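You operate a simulated robot arm through the tools that you are given. There is no shell and no other tool.

Carry out the task below with a simulated robot arm. There is one attempt and no reset: what you move stays moved.

Task
Open the green-cap bottle for tasting: shaken till mixed, clamped in the holder.
Fine: shake first, clamp before opening; cap on the tray; leave the other bottle.

Only the result counts: the job must be done as asked and must still hold three seconds after the hand-in. Knocking over, shifting, dropping, spilling or breaking anything else fails it. A push-on lid holds only when it is set on centred and level and pressed home; a screw cap is set on level and turned clockwise until tight.

Robot
A 7-joint arm with a two-finger parallel gripper, fixed in place. Base frame: the origin is at the foot of the arm, x ahead of it, y to its left, z up. Readings come in mm, rad, newtons and seconds.
With the tool pointing down near the work surface it reaches from about 100 to 660 mm from the base axis. Its first joint turns from -1.152 to 1.152 rad. Payload 1.57 kg.
The TCP is the grasp point between the finger pads, 30 mm short of the fingertips. In the tool frame z runs along the fingers and y along their closing line. Largest opening 80 mm; finger width 17, thickness 12; the body of the gripper, 40 by 82 mm, starts 80 mm behind the TCP.
Orientation is that of the tool frame in the base frame, as a unit quaternion [w, x, y, z]. With the fingers straight down and closing along the base's y, the tool's x points along the base's -x, its y along +y and its z along -z.

Tools
- The arm moves only by the tool apply_moves. Its argument "steps" is one flat list of numbers, 7 for each row, row after row: the shift along the base's x, y, z in units of 300 mm (1.0 is 300 mm), then the turn, a rotation vector about the base's x, y, z in units of 90 degrees (1.0 is 90 degrees), then the finger opening in mm, from 0 to 80. In form: [dx, dy, dz, rx, ry, rz, gripper, dx, dy, dz, rx, ry, rz, gripper, ...]. A call has 1 to 20 rows; each row is the pose to reach, as a shift and turn from the pose commanded when the call began. A call with a number of a shift or a turn outside -1 to 1 is refused whole. Rows are played at 5 a second. More than 50 mm and 0.15 rad between two rows, or a gripper value outside its range, and nothing of the call is played. Where a pose cannot be reached the arm comes as near as it can. A force on the tool above 40 N (or 10 N above the force at the start of the call, whichever is more), or a blocked arm, ends the call early, and 0.2 s more pass. The fingers move at their own pace (about 72 mm/s each) and stop on an object; they squeeze with about 20 N. The grip force told is the motor's: it shows also when the fingers shut on nothing. Time passes only in rows, and 0.2 s behind the last, so rows that repeat a pose let the fingers close. The reply holds the time, the measured pose of the TCP, the force on the tool along the base axes, the opening and the grip force, in the units named above and with some noise, with the torque about the TCP (base axes, N m) and any sound that the robot's microphone picked up.
- Cameras (640 x 400 px; columns grow to the right, rows downward): "scene" is fixed at [56.2, 434.7, 1415.4]; the picture's right is [-0.75, -0.66, 0.00], its down [-0.42, 0.47, -0.77] and it looks along [0.51, -0.58, -0.63] (base axes); focal length 311 px, centre (320, 200). "wrist" rides on the gripper at [72, -7, -122] in the tool frame; the picture's right is [0.09, 1.00, 0.00], its down [-0.84, 0.08, -0.54] and it looks along [-0.54, 0.05, 0.84] (tool axes); focal length 238 px, centre (320, 200). There is no depth. A picture from a camera that has moved, and an enlarged one, comes with that camera's place and axes in the base frame and with its lens.
- camera(camera): a new picture of that camera. The clock stands still meanwhile.
- close_up(camera, box): a new picture of the part [left, top, right, bottom] of that camera's present view, enlarged. The clock stands still meanwhile.
- sign_off(): hands the job in; it is judged then, once.

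Nothing tells you positions but the pictures and the camera data. Unless the task says otherwise, let go and move clear before handing in.

The tools are called after ">>>" as a command line: name --argument value ..., lists and objects as JSON in quotes. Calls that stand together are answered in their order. apply_moves: Moves the arm, as the interface text tells. Its arguments: {"type":"object","properties":{"steps":{"type":"array","items":{"type":"number"}}},"required":["steps"]} The other tools are called the same way: camera (camera) takes a picture; close_up (camera, box) takes an enlarged picture of a part of a camera's view; sign_off () hands the job in.

At the start:

```text
time: 0.0
ee_pos: [444.2, -112.4, 1155.5]
tcp_rot: [0.0, 0.0, 1.0, 0.0]
contact_force: [-0.1, -0.3, 0.1]
ft_torque: [0.01, -0.01, 0.0]
gripper_width: 79.8
grasp_force: 0.1
```

scene: 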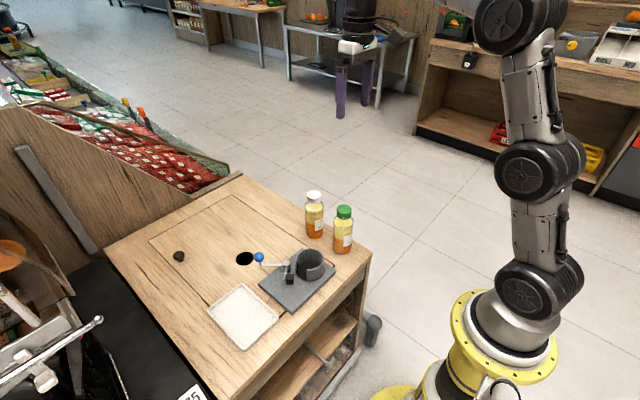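
wrist: 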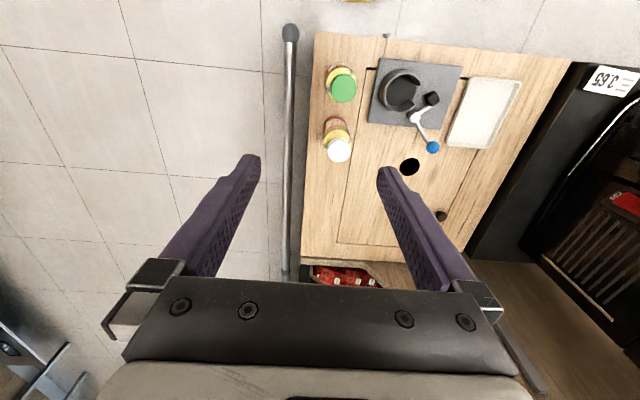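

I see a wooden counter with two bottles (white and green caps), a holder with a lever that has a blue knob, and a white tray. I'll take enlarged views to locate them before moving.

>>> close_up --camera "scene" --box '[200, 170, 400, 360]'

>>> close_up --camera "wrist" --box '[290, 30, 550, 260]'

>>> close_up --camera "scene" --box '[250, 180, 370, 310]'

```text
2.11 times, centred on (300, 265) of scene
camera zoom: at [56.2, 434.7, 1415.4], right [-0.75, -0.66, 0.0], down [-0.42, 0.47, -0.77], along [0.51, -0.58, -0.63], focal length 655 px, centre (362, 63)
```

zoom: 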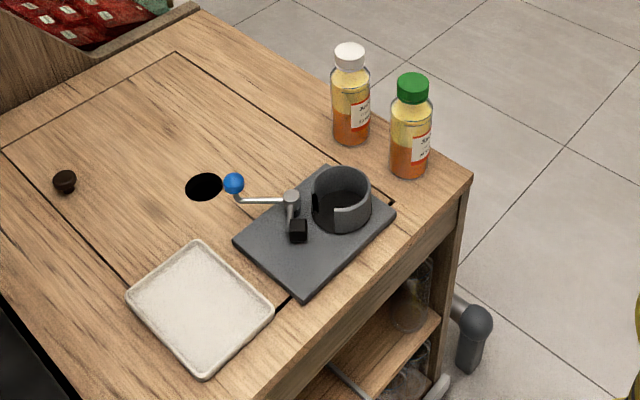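

```text
1.74 times, centred on (420, 145) of wrist
camera zoom: at [373.0, -120.3, 1278.5], right [-0.09, 1.0, 0.0], down [0.84, 0.08, 0.54], along [0.54, 0.05, -0.84], focal length 414 px, centre (146, 296)
```

zoom: 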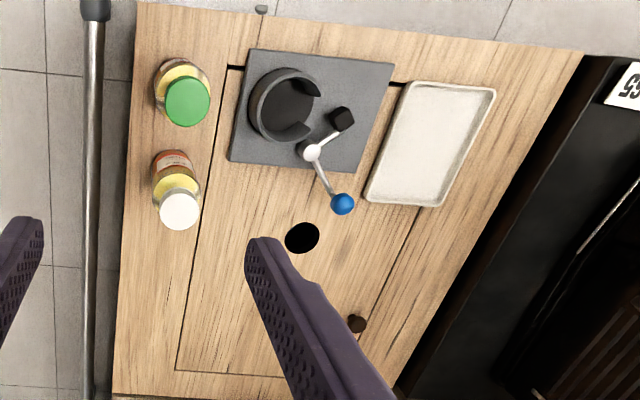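

```text
3.08 times, centred on (310, 245) of scene
camera zoom: at [56.2, 434.7, 1415.4], right [-0.75, -0.66, 0.0], down [-0.42, 0.47, -0.77], along [0.51, -0.58, -0.63], focal length 957 px, centre (351, 62)
```

zoom: 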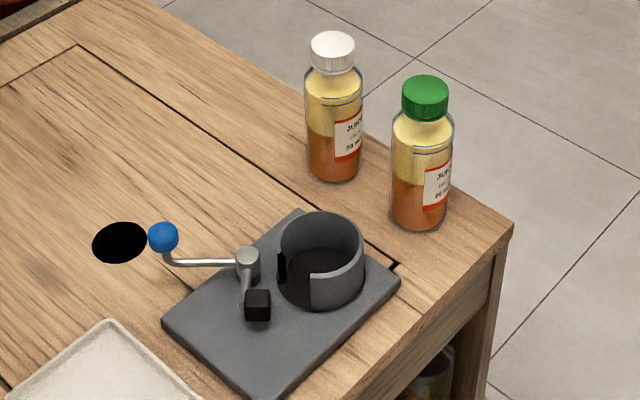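

The green bottle appears to be near (422, -79), with its cap top at about z 870 and the table at about z 707. The holder is near (428, 48), and its crank handle ends in a blue knob. Next I'll bring the wrist camera closer to measure these more accurately.

>>> apply_moves --steps '[-0.0833, 0.0667, -0.1, 0, 0, 0, 80, -0.1667, 0.1333, -0.2, 0, 0, 0, 80, -0.25, 0.2, -0.3, 0, 0, 0, 80, -0.333, 0.2667, -0.4, 0, 0, 0, 80, -0.4167, 0.333, -0.5, 0, 0, 0, 80, -0.4167, 0.333, -0.5, 0, 0, 0, 80]'

>>> camera --camera "wrist"

>>> close_up --camera "wrist" --box '[200, 0, 560, 220]'

```text
time: 1.4
ee_pos: [318.0, -12.5, 1004.0]
tcp_rot: [0.0, 0.0, 1.0, 0.0]
contact_force: [0.6, -0.4, 0.6]
ft_torque: [-0.01, -0.02, 0.03]
gripper_width: 80.2
grasp_force: 0.0
```

```text
taken
camera wrist: at [246.9, -20.8, 1126.5], right [-0.09, 1.0, 0.0], down [0.84, 0.08, 0.54], along [0.54, 0.05, -0.84], focal length 238 px, centre (320, 200)
```

wrist: 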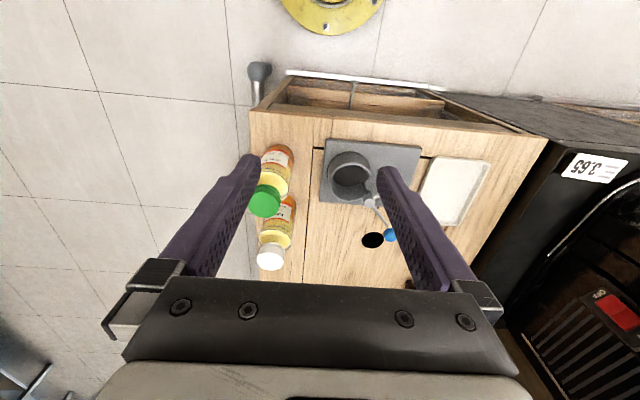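

```text
1.78 times, centred on (380, 110) of wrist
camera zoom: at [246.9, -20.8, 1126.5], right [-0.09, 1.0, 0.0], down [0.84, 0.08, 0.54], along [0.54, 0.05, -0.84], focal length 424 px, centre (213, 360)
```

zoom: 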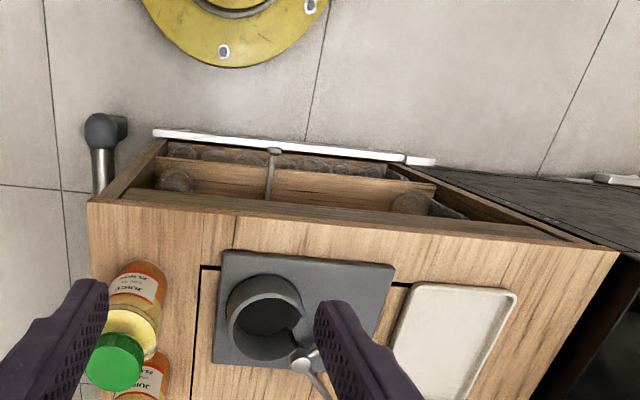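

The estimates hold up: the green cap is at about (422, -77). I'll hover above the holder and look straight at the cup and crank.

>>> apply_moves --steps '[0.09, 0.065, -0.1, 0, 0, 0, 80, 0.18, 0.13, -0.2, 0, 0, 0, 80, 0.273, 0.2, -0.33, 0, 0, 0, 80, 0.273, 0.2, -0.33, 0, 0, 0, 80]'

>>> camera --camera "wrist"

>>> close_up --camera "wrist" --box '[200, 40, 440, 190]'

>>> close_up --camera "scene" --box '[250, 180, 370, 310]'

```text
refused: row 3 steps farther than a row can; nothing moved
```

```text
taken
camera wrist: at [246.9, -20.8, 1126.5], right [-0.09, 1.0, 0.0], down [0.84, 0.08, 0.54], along [0.54, 0.05, -0.84], focal length 238 px, centre (320, 200)
```

wrist: 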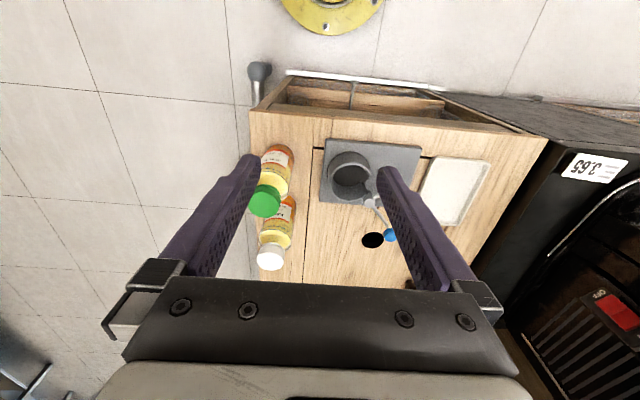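

```text
2.67 times, centred on (320, 115) of wrist
camera zoom: at [246.9, -20.8, 1126.5], right [-0.09, 1.0, 0.0], down [0.84, 0.08, 0.54], along [0.54, 0.05, -0.84], focal length 636 px, centre (320, 427)
```

zoom: 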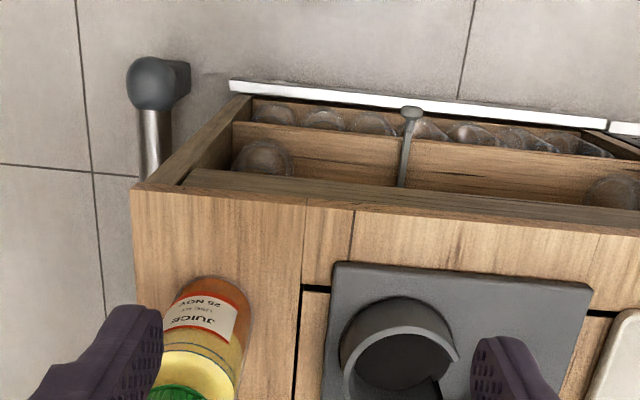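

```text
3.08 times, centred on (310, 245) of scene
camera zoom: at [56.1, 434.7, 1415.4], right [-0.75, -0.66, 0.0], down [-0.42, 0.47, -0.77], along [0.51, -0.58, -0.63], focal length 957 px, centre (351, 62)
```

zoom: 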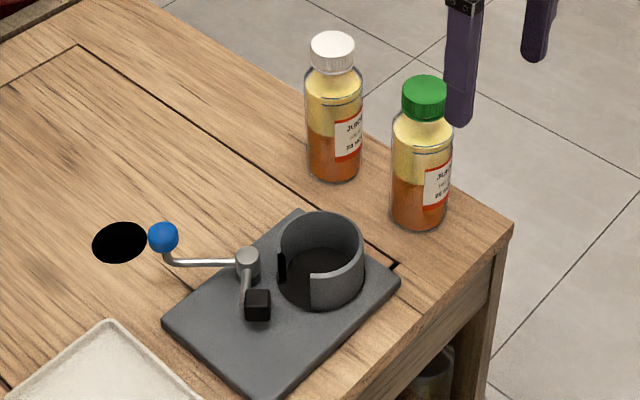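

That move was refused because the last row was too long. Nothing moved, so I'll repeat it with smaller rows and hover over the holder.

>>> apply_moves --steps '[0.07, 0.05, -0.08, 0, 0, 0, 80, 0.14, 0.1, -0.16, 0, 0, 0, 80, 0.21, 0.15, -0.24, 0, 0, 0, 80, 0.273, 0.2, -0.33, 0, 0, 0, 80, 0.273, 0.2, -0.33, 0, 0, 0, 80]'

>>> camera --camera "wrist"

>>> close_up --camera "wrist" --box '[200, 60, 440, 210]'

```text
time: 2.6
ee_pos: [401.6, 47.9, 905.9]
tcp_rot: [0.001, 0.001, 1.0, -0.001]
contact_force: [0.0, 0.7, -0.5]
ft_torque: [0.0, -0.01, 0.04]
gripper_width: 79.9
grasp_force: 0.1
```

```text
taken
camera wrist: at [329.8, 40.1, 1027.1], right [-0.09, 1.0, 0.0], down [0.84, 0.08, 0.54], along [0.54, 0.05, -0.84], focal length 238 px, centre (320, 200)
```

wrist: 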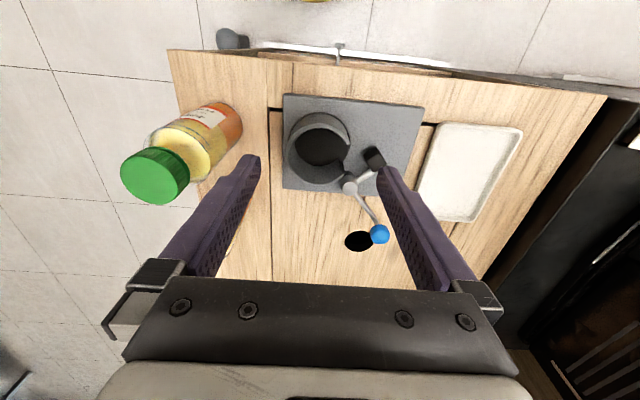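

```text
2.67 times, centred on (320, 135) of wrist
camera zoom: at [329.8, 40.1, 1027.1], right [-0.09, 1.0, 0.0], down [0.84, 0.08, 0.54], along [0.54, 0.05, -0.84], focal length 636 px, centre (320, 373)
```

zoom: 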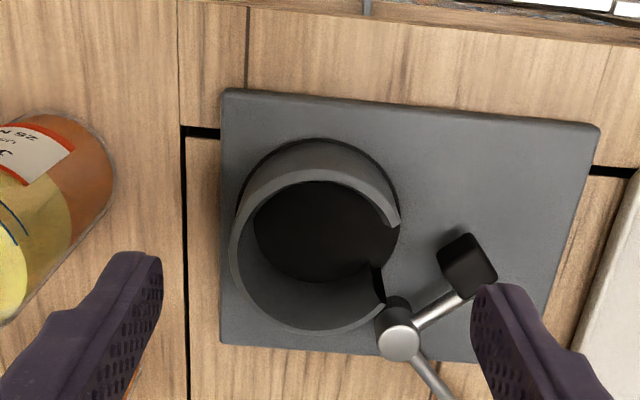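

The holder plate spans about x 380 to 510 and y 0 to 170, with its top near z 718. The cup is near (432, 48). I'll take tighter enlargements to pin down the cup rim and bottle dimensions.

>>> close_up --camera "scene" --box '[255, 235, 345, 315]'

>>> close_up --camera "scene" --box '[310, 195, 380, 265]'

>>> close_up --camera "wrist" --box '[270, 90, 430, 260]'

```text
5.00 times, centred on (300, 275) of scene
camera zoom: at [56.2, 434.7, 1415.4], right [-0.75, -0.66, 0.0], down [-0.42, 0.47, -0.77], along [0.51, -0.58, -0.63], focal length 1555 px, centre (420, -175)
```

zoom: 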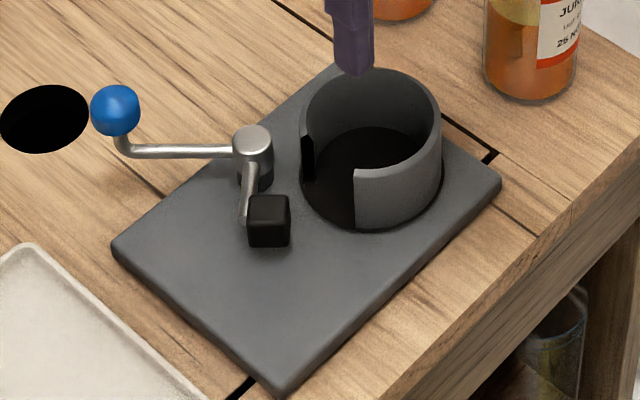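

```text
5.71 times, centred on (345, 230) of scene
camera zoom: at [56.2, 434.7, 1415.4], right [-0.75, -0.66, 0.0], down [-0.42, 0.47, -0.77], along [0.51, -0.58, -0.63], focal length 1777 px, centre (177, 29)
```

zoom: 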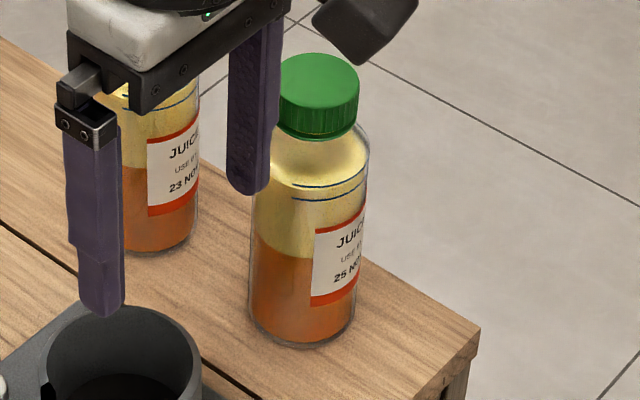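

```text
2.35 times, centred on (350, 175) of wrist
camera zoom: at [329.8, 40.1, 1027.1], right [-0.09, 1.0, 0.0], down [0.84, 0.08, 0.54], along [0.54, 0.05, -0.84], focal length 561 px, centre (249, 259)
```

zoom: 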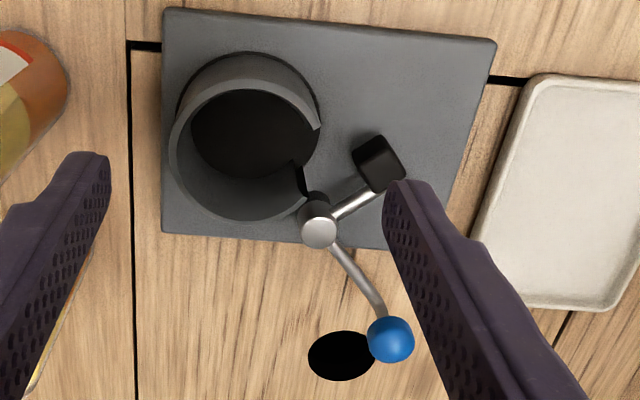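

The cup centre is about (434, 47) with its rim near z 767, and the green bottle is about 55 mm across at (424, -79). Next I'll hover just above the green bottle and check the alignment.

>>> apply_moves --steps '[0.02, -0.12, 0.08, 0, 0, 0, 80, 0.04, -0.25, 0.12, 0, 0, 0, 80, 0.06, -0.36, 0.12, 0, 0, 0, 80, 0.0733, -0.42, 0.1, 0, 0, 0, 80, 0.0733, -0.42, 0.1, 0, 0, 0, 80]'

>>> camera --camera "wrist"

>>> close_up --camera "scene" --box '[290, 160, 390, 260]'

```text
time: 3.8
ee_pos: [422.4, -79.2, 937.5]
tcp_rot: [0.001, 0.0, 1.0, 0.001]
contact_force: [-0.9, 0.4, 1.3]
ft_torque: [0.01, 0.01, 0.03]
gripper_width: 80.3
grasp_force: 0.0
```

```text
taken
camera wrist: at [351.4, -88.1, 1059.2], right [-0.09, 1.0, 0.0], down [0.84, 0.08, 0.54], along [0.54, 0.05, -0.84], focal length 238 px, centre (320, 200)
```

wrist: 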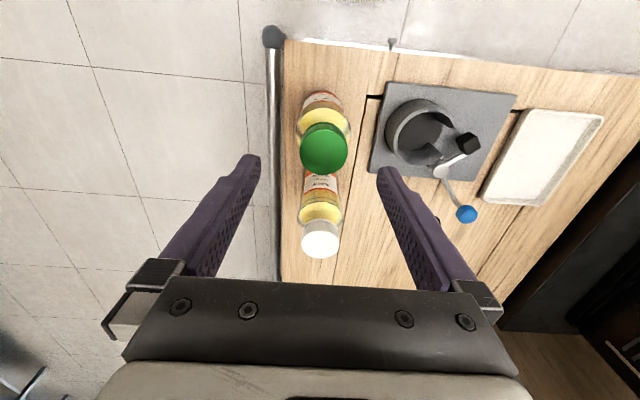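

```text
4.00 times, centred on (340, 210) of scene
camera zoom: at [56.2, 434.7, 1415.4], right [-0.75, -0.66, 0.0], down [-0.42, 0.47, -0.77], along [0.51, -0.58, -0.63], focal length 1244 px, centre (240, 160)
```

zoom: 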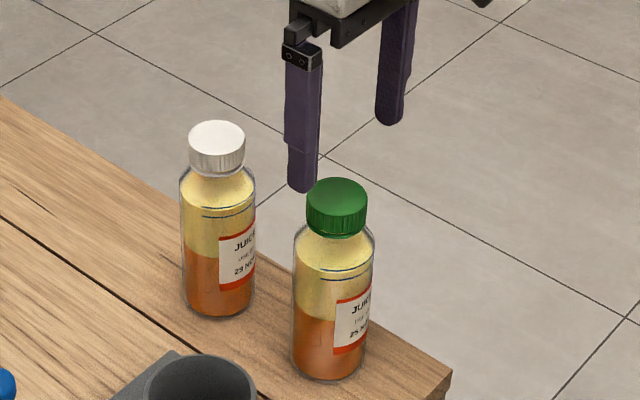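

The gripper is centred over the green cap, which I measure at (422, -79). I'll descend around the body to about z 800 and close.

>>> apply_moves --steps '[0, 0, -0.12, 0, 0, 0, 80, 0, 0, -0.24, 0, 0, 0, 80, -0.003, 0, -0.36, 0, 0, 0, 80, -0.003, 0, -0.455, 0, 0, 0, 80, -0.003, 0, -0.455, 0, 0, 0, 80]'

>>> camera --camera "wrist"

>>> close_up --camera "scene" --box '[290, 160, 390, 260]'

```text
time: 5.0
ee_pos: [424.2, -75.9, 798.9]
tcp_rot: [0.0, 0.001, 1.0, -0.001]
contact_force: [0.7, -0.6, -0.1]
ft_torque: [0.01, 0.0, 0.02]
gripper_width: 79.8
grasp_force: 0.1
```

```text
taken
camera wrist: at [352.1, -84.4, 921.4], right [-0.09, 1.0, 0.0], down [0.84, 0.08, 0.54], along [0.54, 0.05, -0.84], focal length 238 px, centre (320, 200)
```

wrist: 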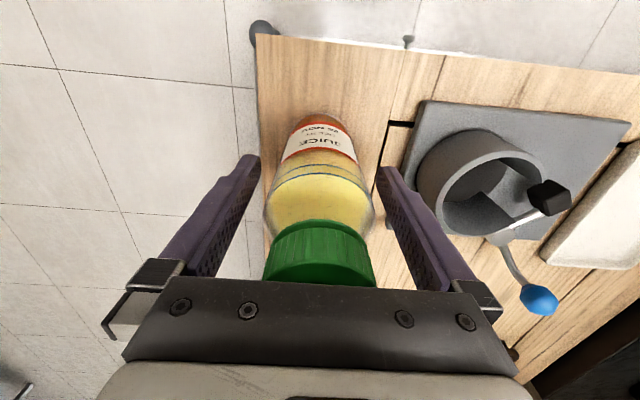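

```text
4.00 times, centred on (340, 210) of scene
camera zoom: at [56.2, 434.7, 1415.4], right [-0.75, -0.66, 0.0], down [-0.42, 0.47, -0.77], along [0.51, -0.58, -0.63], focal length 1244 px, centre (240, 160)
```

zoom: 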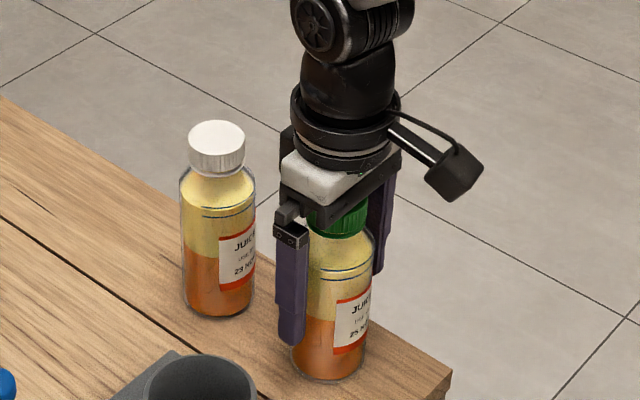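

The fingers straddle the bottle without contact. I'll close the grip and lift straight up.

>>> apply_moves --steps '[0, 0, 0, 0, 0, 0, 45, 0, 0, 0, 0, 0, 0, 40, 0, 0, 0, 0, 0, 0, 40, 0, 0, 0.02, 0, 0, 0, 40, 0, 0, 0.1, 0, 0, 0, 40, 0, 0, 0.2, 0, 0, 0, 40, 0, 0, 0.3, 0, 0, 0, 40, 0, 0, 0.3, 0, 0, 0, 40]'

>>> camera --camera "wrist"

>>> camera --camera "scene"

```text
time: 6.8
ee_pos: [420.1, -79.3, 889.4]
tcp_rot: [0.0, 0.0, 1.0, 0.0]
contact_force: [0.6, 0.4, -2.4]
ft_torque: [-0.02, -0.04, -0.03]
gripper_width: 55.5
grasp_force: 20.0
```

```text
taken
camera wrist: at [349.4, -87.1, 1012.6], right [-0.09, 1.0, 0.0], down [0.84, 0.08, 0.54], along [0.54, 0.05, -0.84], focal length 238 px, centre (320, 200)
```

wrist: 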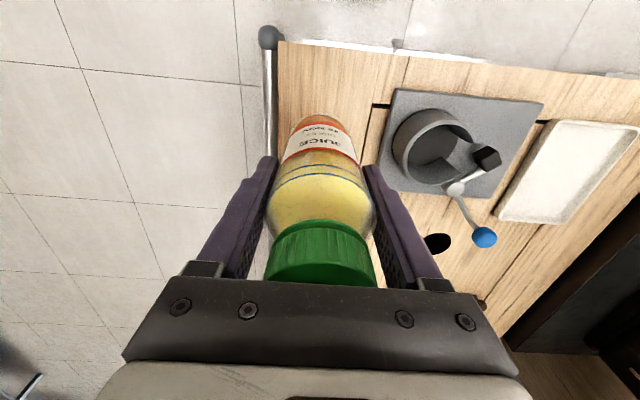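

```text
taken
```

scene: 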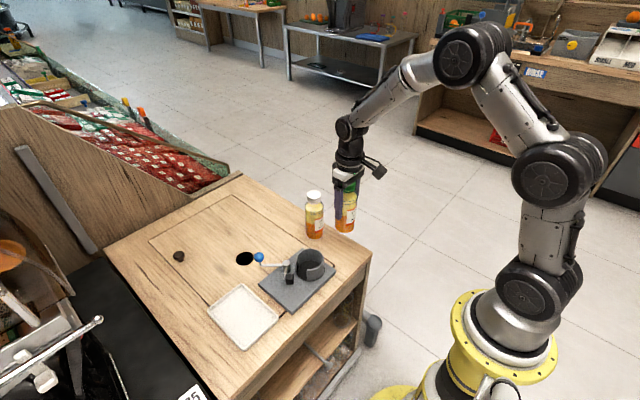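

The bottle is lifted and held firmly, 55.5 mm wide and weighing about 2.4 N. I'll raise it clear and shake it vertically.

>>> apply_moves --steps '[0, 0, 0.14, 0, 0, 0, 40, 0, 0, 0.28, 0, 0, 0, 40, 0, 0, 0.42, 0, 0, 0, 40, 0, 0, 0.28, 0, 0, 0, 40, 0, 0, 0.43, 0, 0, 0, 40, 0, 0, 0.28, 0, 0, 0, 40, 0, 0, 0.43, 0, 0, 0, 40, 0, 0, 0.28, 0, 0, 0, 40, 0, 0, 0.43, 0, 0, 0, 40, 0, 0, 0.28, 0, 0, 0, 40, 0, 0, 0.43, 0, 0, 0, 40, 0, 0, 0.28, 0, 0, 0, 40, 0, 0, 0.43, 0, 0, 0, 40, 0, 0, 0.28, 0, 0, 0, 40, 0, 0, 0.43, 0, 0, 0, 40, 0, 0, 0.28, 0, 0, 0, 40, 0, 0, 0.28, 0, 0, 0, 40]'

>>> camera --camera "wrist"

>>> close_up --camera "scene" --box '[290, 120, 410, 260]'

```text
time: 10.4
ee_pos: [422.6, -77.2, 975.9]
tcp_rot: [0.0, 0.0, 1.0, 0.0]
contact_force: [0.1, -0.6, -2.7]
ft_torque: [0.02, 0.03, -0.02]
gripper_width: 55.4
grasp_force: 20.1
```

```text
taken
camera wrist: at [350.8, -86.0, 1097.9], right [-0.09, 1.0, 0.0], down [0.84, 0.08, 0.54], along [0.54, 0.05, -0.84], focal length 238 px, centre (320, 200)
```

wrist: 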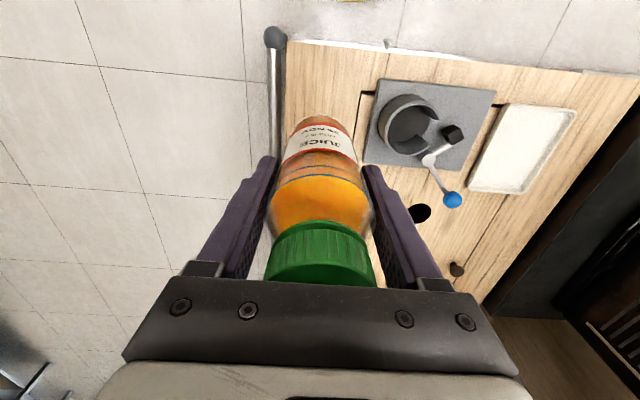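

```text
2.86 times, centred on (350, 190) of scene
camera zoom: at [56.2, 434.7, 1415.4], right [-0.75, -0.66, 0.0], down [-0.42, 0.47, -0.77], along [0.51, -0.58, -0.63], focal length 888 px, centre (234, 229)
```

zoom: 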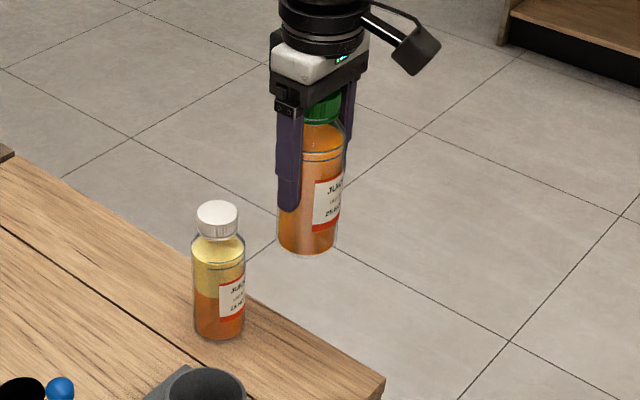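

The contents have changed from layered to mostly orange. I'll look closely to see whether they're fully mixed.

>>> close_up --camera "scene" --box '[325, 145, 375, 215]'

>>> close_up --camera "wrist" --box '[260, 105, 390, 225]'

```text
5.71 times, centred on (350, 180) of scene
camera zoom: at [56.2, 434.7, 1415.4], right [-0.75, -0.66, 0.0], down [-0.42, 0.47, -0.77], along [0.51, -0.58, -0.63], focal length 1777 px, centre (149, 314)
```

zoom: 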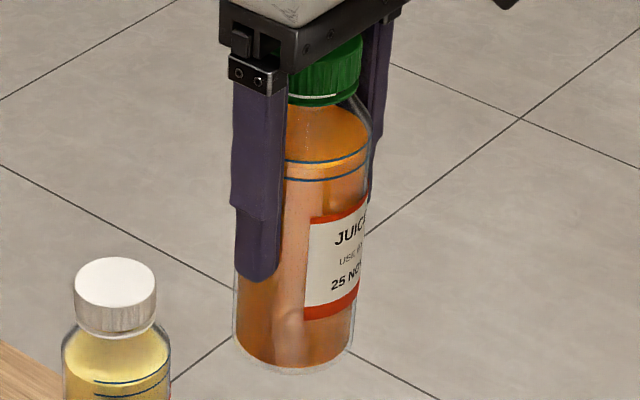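

```text
3.33 times, centred on (325, 165) of wrist
camera zoom: at [350.8, -86.0, 1097.9], right [-0.09, 1.0, 0.0], down [0.84, 0.08, 0.54], along [0.54, 0.05, -0.84], focal length 794 px, centre (303, 317)
```

zoom: 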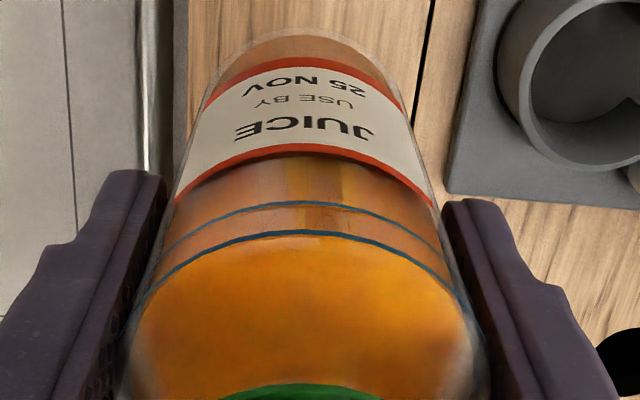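

It looks nearly uniform, though the top may be slightly yellower. I'll shake it for one more full call to be certain and compare colours.

>>> apply_moves --steps '[0, 0, 0.15, 0, 0, 0, 40, 0, 0, 0, 0, 0, 0, 40, 0, 0, 0.15, 0, 0, 0, 40, 0, 0, 0, 0, 0, 0, 40, 0, 0, 0.15, 0, 0, 0, 40, 0, 0, 0, 0, 0, 0, 40, 0, 0, 0.15, 0, 0, 0, 40, 0, 0, 0, 0, 0, 0, 40, 0, 0, 0.15, 0, 0, 0, 40, 0, 0, 0, 0, 0, 0, 40, 0, 0, 0.15, 0, 0, 0, 40, 0, 0, 0, 0, 0, 0, 40, 0, 0, 0.15, 0, 0, 0, 40, 0, 0, 0, 0, 0, 0, 40, 0, 0, 0.15, 0, 0, 0, 40, 0, 0, 0, 0, 0, 0, 40, 0, 0, 0.15, 0, 0, 0, 40, 0, 0, 0, 0, 0, 0, 40, 0, 0, 0, 0, 0, 0, 40]'

>>> close_up --camera "scene" --box '[325, 145, 375, 215]'

>>> close_up --camera "wrist" --box '[260, 105, 390, 225]'

```text
time: 14.4
ee_pos: [419.8, -78.7, 973.5]
tcp_rot: [0.0, 0.0, 1.0, 0.001]
contact_force: [0.4, -0.3, -3.9]
ft_torque: [0.01, -0.03, 0.01]
gripper_width: 55.4
grasp_force: 20.4
```

```text
5.71 times, centred on (350, 180) of scene
camera zoom: at [56.2, 434.7, 1415.4], right [-0.75, -0.66, 0.0], down [-0.42, 0.47, -0.77], along [0.51, -0.58, -0.63], focal length 1777 px, centre (149, 314)
```

zoom: 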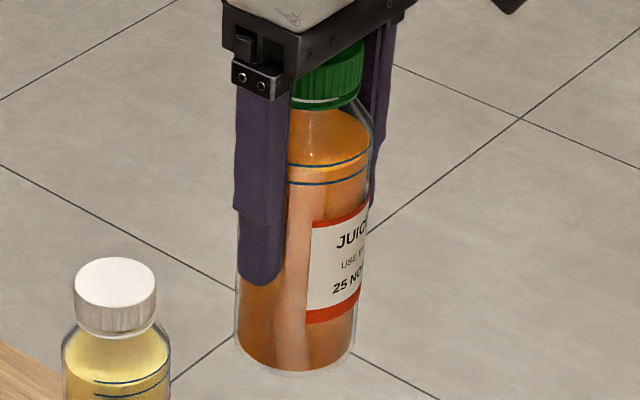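

```text
3.33 times, centred on (325, 165) of wrist
camera zoom: at [349.5, -86.4, 1096.3], right [-0.09, 1.0, 0.0], down [0.84, 0.08, 0.54], along [0.54, 0.05, -0.84], focal length 794 px, centre (303, 317)
```

zoom: 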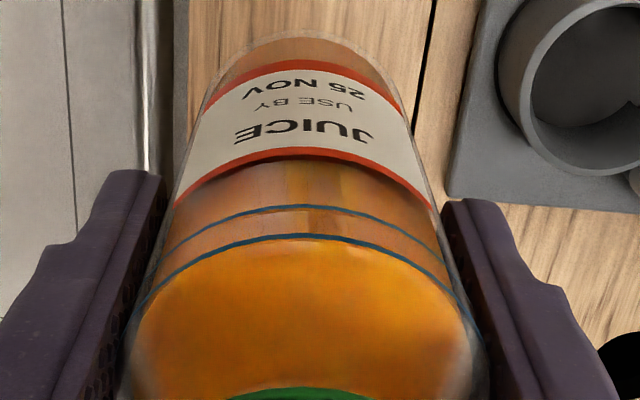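

The juice is now evenly mixed. Next I'll carry the bottle over the cup, stop above the rim, and check alignment.

>>> apply_moves --steps '[0.01, 0.14, 0, 0, 0, 0, 40, 0.02, 0.28, 0, 0, 0, 0, 40, 0.04, 0.42, 0, 0, 0, 0, 40, 0.04, 0.42, -0.12, 0, 0, 0, 40, 0.04, 0.42, -0.23, 0, 0, 0, 40, 0.04, 0.42, -0.23, 0, 0, 0, 40]'

>>> camera --camera "wrist"

>>> close_up --camera "scene" --box '[255, 195, 365, 315]'

>>> close_up --camera "wrist" --box '[250, 60, 450, 240]'

```text
time: 15.8
ee_pos: [434.5, 48.0, 906.5]
tcp_rot: [0.0, 0.0, 1.0, 0.0]
contact_force: [-0.1, 0.4, -3.3]
ft_torque: [-0.02, 0.02, 0.0]
gripper_width: 55.5
grasp_force: 19.6
```

```text
taken
camera wrist: at [361.9, 39.8, 1028.7], right [-0.09, 1.0, 0.0], down [0.84, 0.08, 0.54], along [0.54, 0.05, -0.84], focal length 238 px, centre (320, 200)
```

wrist: 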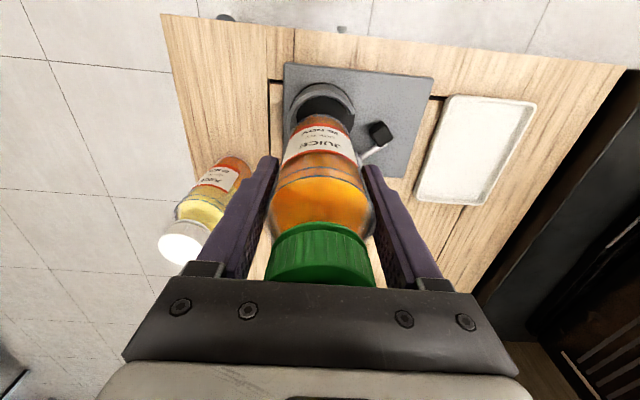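

```text
3.33 times, centred on (310, 255) of scene
camera zoom: at [56.2, 434.7, 1415.4], right [-0.75, -0.66, 0.0], down [-0.42, 0.47, -0.77], along [0.51, -0.58, -0.63], focal length 1037 px, centre (353, 17)
```

zoom: 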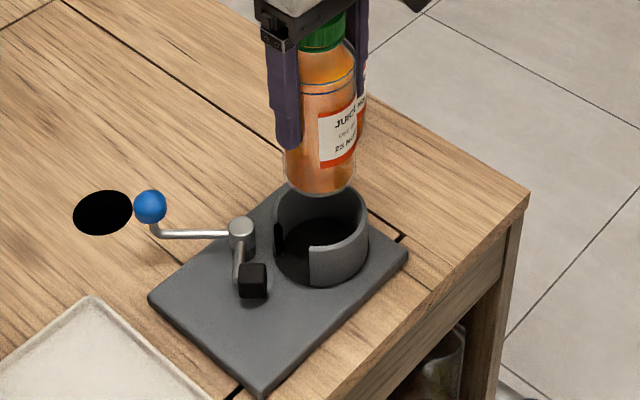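

```text
2.22 times, centred on (350, 150) of wrist
camera zoom: at [361.9, 39.8, 1028.7], right [-0.09, 1.0, 0.0], down [0.84, 0.08, 0.54], along [0.54, 0.05, -0.84], focal length 530 px, centre (253, 311)
```

zoom: 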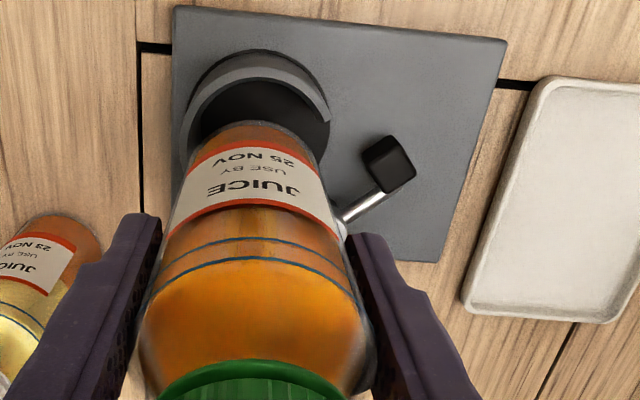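

The bottle axis lines up with the cup centre in both views. I'll lower it partway into the cup and check again.

>>> apply_moves --steps '[0, 0, -0.06, 0, 0, 0, 40, 0, 0, -0.12, 0, 0, 0, 40, 0, 0, -0.17, 0, 0, 0, 40, 0, 0, -0.21, 0, 0, 0, 40, 0, 0, -0.25, 0, 0, 0, 40, 0, 0, -0.25, 0, 0, 0, 40]'

>>> camera --camera "wrist"

>>> close_up --camera "scene" --box '[255, 195, 365, 315]'

```text
time: 17.2
ee_pos: [434.3, 48.1, 829.0]
tcp_rot: [-0.001, 0.0, 1.0, 0.0]
contact_force: [-1.6, 1.0, -3.9]
ft_torque: [0.11, 0.17, -0.04]
gripper_width: 55.5
grasp_force: 20.0
```

```text
taken
camera wrist: at [362.8, 39.8, 952.8], right [-0.09, 1.0, 0.0], down [0.84, 0.08, 0.54], along [0.54, 0.05, -0.84], focal length 238 px, centre (320, 200)
```

wrist: 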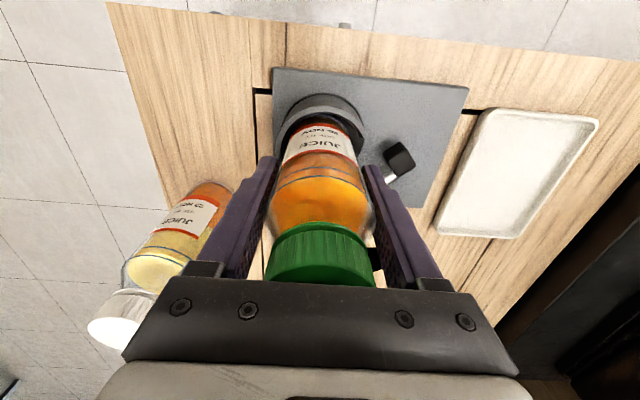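

```text
3.33 times, centred on (310, 255) of scene
camera zoom: at [56.2, 434.7, 1415.4], right [-0.75, -0.66, 0.0], down [-0.42, 0.47, -0.77], along [0.51, -0.58, -0.63], focal length 1037 px, centre (353, 17)
```

zoom: 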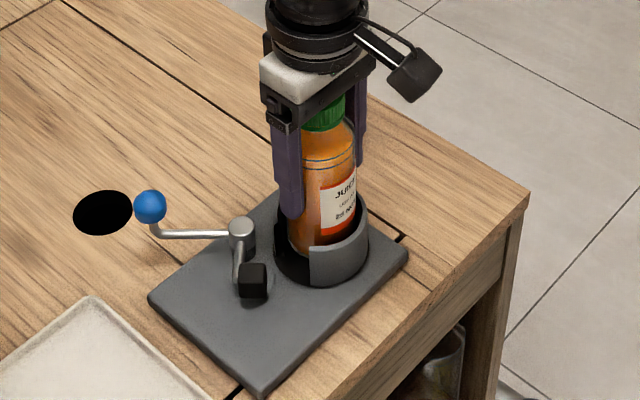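

The bottle has entered the cup, and a light side force points toward -x, +y, so the cup centre is slightly that way. I'll nudge over and continue down gently.

>>> apply_moves --steps '[-0.005, 0.003, 0, 0, 0, 0, 40, -0.01, 0.006, 0, 0, 0, 0, 40, -0.01, 0.006, 0, 0, 0, 0, 40]'

>>> close_up --camera "wrist" --box '[250, 60, 410, 180]'

```text
time: 18.0
ee_pos: [432.0, 49.7, 830.0]
tcp_rot: [0.001, -0.001, 1.0, 0.0]
contact_force: [-0.2, 1.5, -1.9]
ft_torque: [0.0, 0.01, -0.02]
gripper_width: 55.7
grasp_force: 19.9
```

```text
3.33 times, centred on (330, 120) of wrist
camera zoom: at [360.3, 41.7, 953.3], right [-0.09, 1.0, 0.0], down [0.84, 0.08, 0.54], along [0.54, 0.05, -0.84], focal length 794 px, centre (287, 467)
```

zoom: 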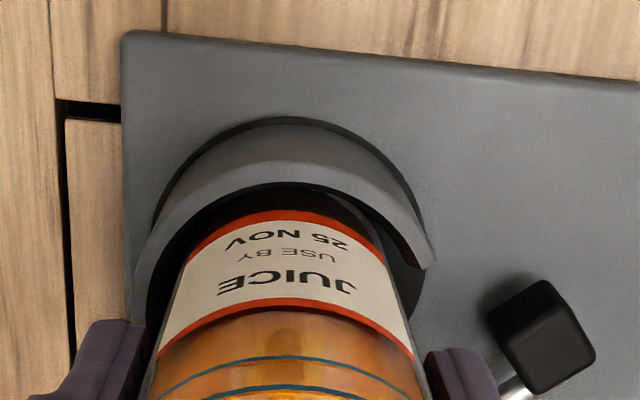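

Torque is now zero and the gaps look even. I'll lower in small steps until the base touches the cup floor.

>>> apply_moves --steps '[0, 0, -0.015, 0, 0, 0, 40, 0, 0, -0.03, 0, 0, 0, 40, 0, 0, -0.045, 0, 0, 0, 40, 0, 0, -0.045, 0, 0, 0, 40]'

```text
time: 19.0
ee_pos: [433.1, 48.6, 818.9]
tcp_rot: [0.002, 0.0, 1.0, 0.0]
contact_force: [-4.2, 1.1, 12.8]
ft_torque: [-0.02, 0.13, -0.07]
gripper_width: 55.1
grasp_force: 20.2
```

I'm in contact at about z 819. I'll check visually that it's the floor rather than an edge.

>>> close_up --camera "wrist" --box '[250, 60, 410, 180]'

>>> close_up --camera "scene" --box '[270, 215, 350, 295]'

```text
3.33 times, centred on (330, 120) of wrist
camera zoom: at [361.1, 41.1, 940.4], right [-0.09, 1.0, 0.0], down [0.84, 0.08, 0.54], along [0.54, 0.05, -0.84], focal length 794 px, centre (287, 467)
```

zoom: 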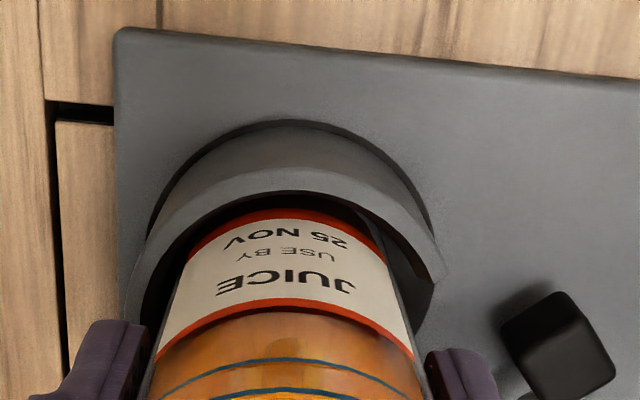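

```text
5.00 times, centred on (310, 255) of scene
camera zoom: at [55.9, 434.7, 1415.4], right [-0.75, -0.66, 0.0], down [-0.42, 0.47, -0.77], along [0.51, -0.58, -0.63], focal length 1555 px, centre (370, -75)
```

zoom: 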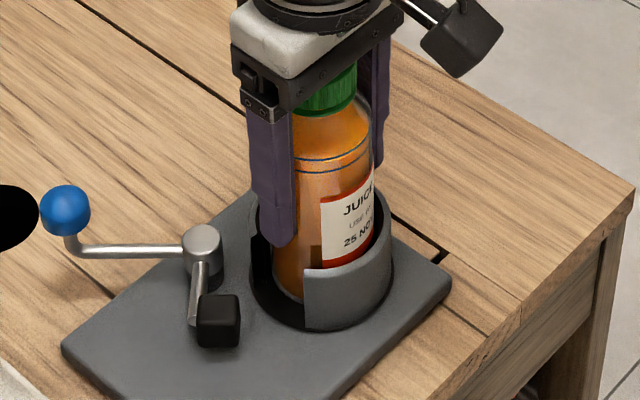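

The bottle is standing on the cup floor. I'll ease off the preload, open the fingers and rise straight clear of the cap.

>>> apply_moves --steps '[0, 0, 0.006, 0, 0, 0, 40, 0, 0, 0.006, 0, 0, 0, 60, 0, 0, 0.006, 0, 0, 0, 80, 0, 0, 0.006, 0, 0, 0, 80, 0, 0, 0.1, 0, 0, 0, 80, 0, 0, 0.2, 0, 0, 0, 80, 0, 0, 0.32, 0, 0, 0, 80, 0, 0, 0.46, 0, 0, 0, 80, 0, 0, 0.46, 0, 0, 0, 80]'

>>> camera --camera "wrist"

>>> close_up --camera "scene" --box '[245, 195, 365, 315]'

```text
time: 21.0
ee_pos: [432.1, 48.7, 956.0]
tcp_rot: [0.0, 0.0, 1.0, 0.001]
contact_force: [0.8, 0.0, -0.5]
ft_torque: [0.03, -0.01, -0.02]
gripper_width: 80.1
grasp_force: 0.1
```

```text
taken
camera wrist: at [359.9, 41.0, 1079.0], right [-0.09, 1.0, 0.0], down [0.84, 0.08, 0.54], along [0.54, 0.05, -0.84], focal length 238 px, centre (320, 200)
```

wrist: 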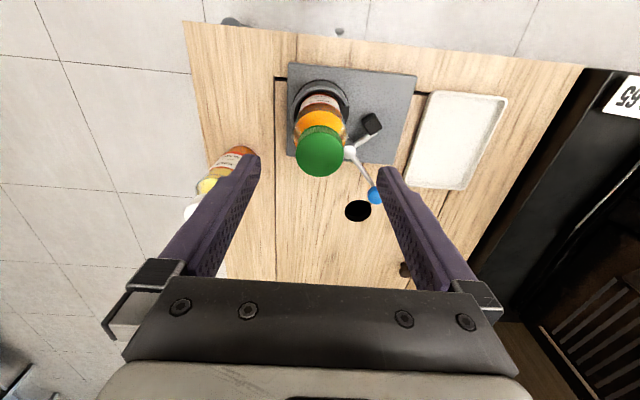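

```text
3.33 times, centred on (305, 255) of scene
camera zoom: at [56.1, 434.7, 1415.4], right [-0.75, -0.66, 0.0], down [-0.42, 0.47, -0.77], along [0.51, -0.58, -0.63], focal length 1037 px, centre (370, 17)
```

zoom: 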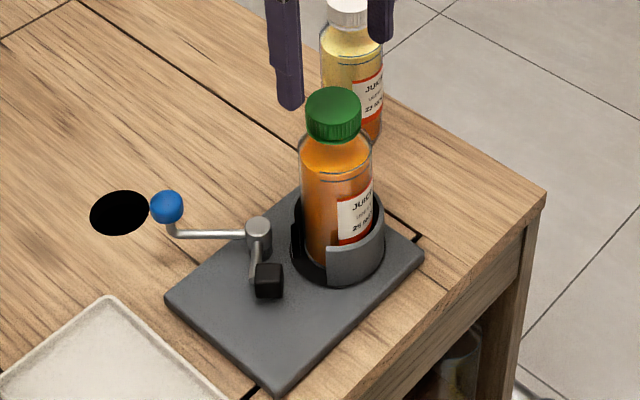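

The bottle stands freely and upright in the cup. I'll move over the blue knob, estimated at (532, 139, 783), and turn the gripper so the fingers straddle the handle.

>>> apply_moves --steps '[0.06, 0.06, 0, 0, 0, 0.09, 80, 0.13, 0.12, 0, 0, 0, 0.18, 80, 0.2, 0.18, 0, 0, 0, 0.27, 80, 0.27, 0.24, 0, 0, 0, 0.36, 60, 0.336, 0.3, 0, 0, 0, 0.445, 60, 0.336, 0.3, -0.1, 0, 0, 0.445, 60, 0.336, 0.3, -0.1, 0, 0, 0.445, 60]'

>>> camera --camera "wrist"

>>> close_up --camera "scene" --box '[225, 195, 345, 315]'

```text
time: 22.6
ee_pos: [532.2, 139.9, 925.2]
tcp_rot: [-0.001, -0.343, 0.939, 0.0]
contact_force: [-0.2, -0.1, -0.1]
ft_torque: [0.0, -0.01, -0.03]
gripper_width: 60.1
grasp_force: 0.1
```

```text
taken
camera wrist: at [481.5, 87.1, 1047.0], right [-0.71, 0.7, 0.0], down [0.59, 0.6, 0.54], along [0.38, 0.39, -0.84], focal length 238 px, centre (320, 200)
```

wrist: 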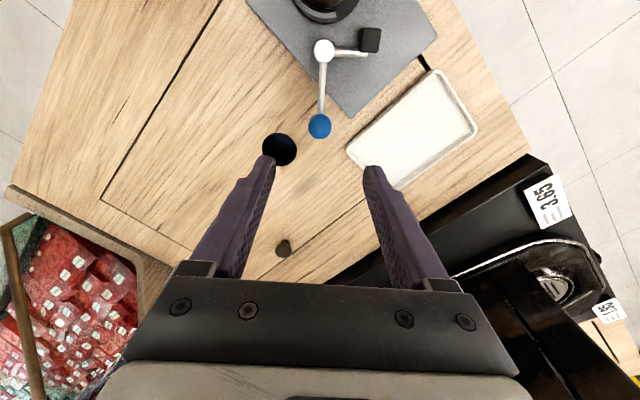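

```text
3.33 times, centred on (285, 255) of scene
camera zoom: at [56.2, 434.7, 1415.4], right [-0.75, -0.66, 0.0], down [-0.42, 0.47, -0.77], along [0.51, -0.58, -0.63], focal length 1037 px, centre (437, 17)
```

zoom: 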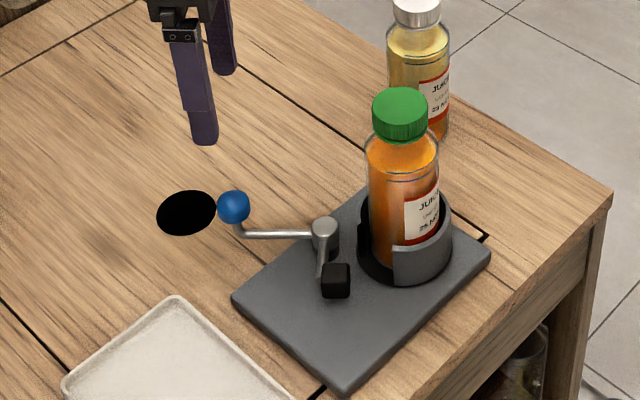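

The knob measures (533, 139) and the pivot (480, 92). I'll descend with the fingers on either side of the knob and close gently.

>>> apply_moves --steps '[0.003, 0, -0.15, 0, 0, 0, 56, 0.003, 0, -0.3, 0, 0, 0, 56, 0.003, 0, -0.4, 0, 0, 0, 56, 0.003, 0, -0.46, 0, 0, 0, 56, 0.003, 0, -0.46, 0, 0, 0, 56]'

>>> camera --camera "wrist"

>>> close_up --camera "scene" --box '[225, 195, 345, 315]'

```text
time: 23.8
ee_pos: [534.4, 137.7, 788.1]
tcp_rot: [0.0, -0.342, 0.94, 0.0]
contact_force: [-0.4, 0.1, 0.0]
ft_torque: [-0.01, 0.0, 0.03]
gripper_width: 56.0
grasp_force: 0.0
```

```text
taken
camera wrist: at [483.3, 84.4, 909.9], right [-0.71, 0.7, 0.0], down [0.59, 0.6, 0.54], along [0.38, 0.39, -0.84], focal length 238 px, centre (320, 200)
```

wrist: 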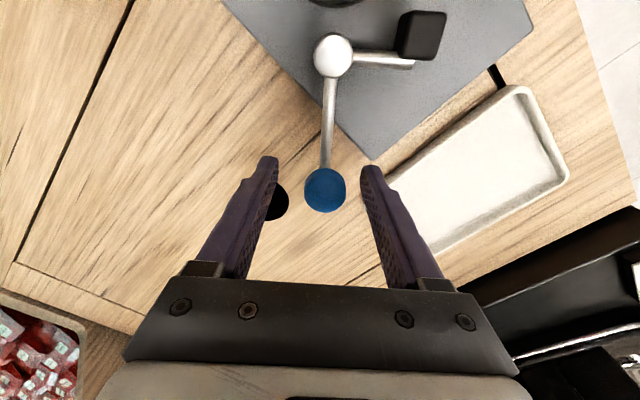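

```text
3.33 times, centred on (285, 255) of scene
camera zoom: at [56.2, 434.7, 1415.4], right [-0.75, -0.66, 0.0], down [-0.42, 0.47, -0.77], along [0.51, -0.58, -0.63], focal length 1037 px, centre (437, 17)
```

zoom: 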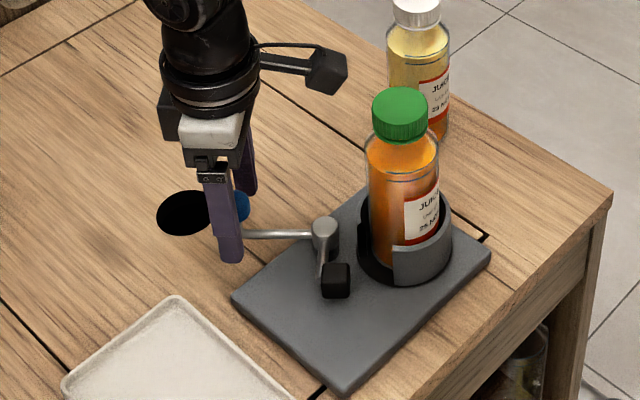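

The knob is between the fingers, about 2.5 mm off-centre. I'll shift slightly, grip it, and swing the lever counter-clockwise, which moves the pad toward the cup slot, for the first part of the arc.

>>> apply_moves --steps '[-0.006, 0.006, -0.006, 0, 0, 0, 56, -0.006, 0.006, -0.006, 0, 0, 0, 20, -0.006, 0.006, -0.006, 0, 0, 0, 20, -0.006, 0.006, -0.006, 0, 0, 0, 20, -0.0227, 0.023, -0.006, 0, 0, 0.0637, 20, -0.0407, 0.038, -0.006, 0, 0, 0.1273, 20, -0.0603, 0.0513, -0.006, 0, 0, 0.191, 20, -0.0813, 0.0627, -0.006, 0, 0, 0.2547, 20, -0.0813, 0.0627, -0.006, 0, 0, 0.2547, 20]'

>>> camera --camera "wrist"

>>> close_up --camera "scene" --box '[225, 195, 345, 315]'

```text
time: 25.8
ee_pos: [506.9, 156.9, 784.9]
tcp_rot: [0.0, -0.524, 0.852, 0.0]
contact_force: [-4.1, -9.3, 10.3]
ft_torque: [-0.11, 0.01, -0.03]
gripper_width: 25.5
grasp_force: 20.3
```

```text
taken
camera wrist: at [481.6, 89.3, 907.6], right [-0.93, 0.37, 0.0], down [0.31, 0.78, 0.54], along [0.2, 0.5, -0.84], focal length 238 px, centre (320, 200)
```

wrist: 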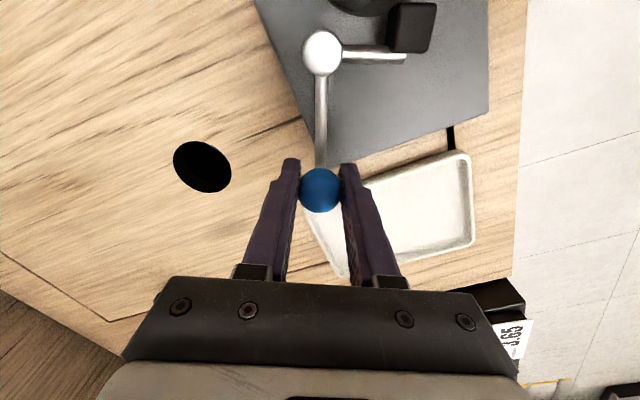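

```text
3.33 times, centred on (285, 255) of scene
camera zoom: at [55.9, 434.5, 1415.5], right [-0.75, -0.66, 0.0], down [-0.42, 0.47, -0.77], along [0.51, -0.58, -0.63], focal length 1037 px, centre (437, 17)
```

zoom: 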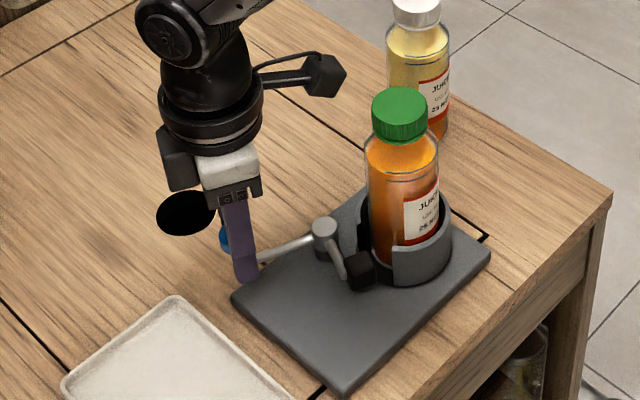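

The lever is turning and the pad is moving toward the slot. The mild radial force shows my arc is slightly too wide, so I'll correct inward and up a little and continue.

>>> apply_moves --steps '[-0.0017, -0.005, 0.005, 0, 0, 0, 20, -0.0233, 0.0043, 0.005, 0, 0, 0.0637, 20, -0.035, 0.008, 0.005, 0, 0, 0.0955, 20, -0.046, 0.0113, 0.005, 0, 0, 0.1273, 20, -0.046, 0.0113, 0.005, 0, 0, 0.1273, 20]'

>>> camera --camera "wrist"

>>> close_up --camera "scene" --box '[245, 215, 345, 315]'

```text
time: 27.0
ee_pos: [493.7, 162.9, 786.5]
tcp_rot: [-0.002, -0.605, 0.796, 0.001]
contact_force: [-5.9, 3.8, 0.3]
ft_torque: [0.14, 0.02, -0.19]
gripper_width: 25.4
grasp_force: 19.9
```

```text
taken
camera wrist: at [481.5, 89.5, 907.9], right [-0.98, 0.18, 0.0], down [0.15, 0.83, 0.54], along [0.09, 0.53, -0.84], focal length 238 px, centre (320, 200)
```

wrist: 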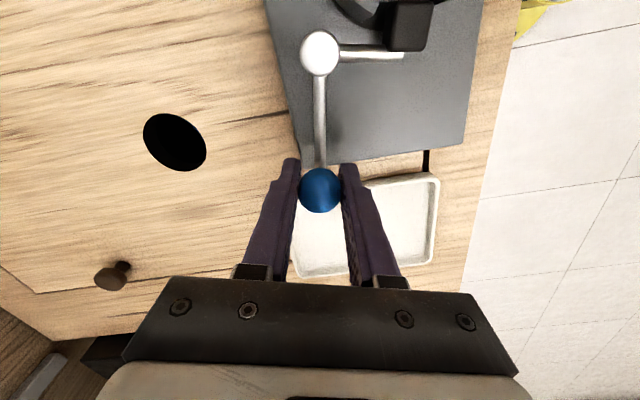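

```text
4.00 times, centred on (295, 265) of scene
camera zoom: at [56.1, 434.8, 1415.4], right [-0.75, -0.66, 0.0], down [-0.42, 0.47, -0.77], along [0.51, -0.58, -0.63], focal length 1244 px, centre (420, -60)
```

zoom: 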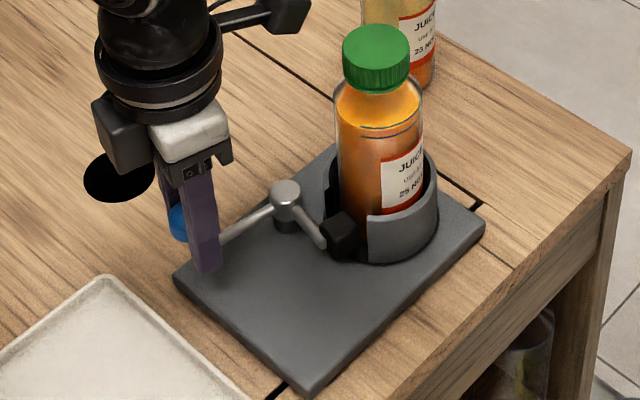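

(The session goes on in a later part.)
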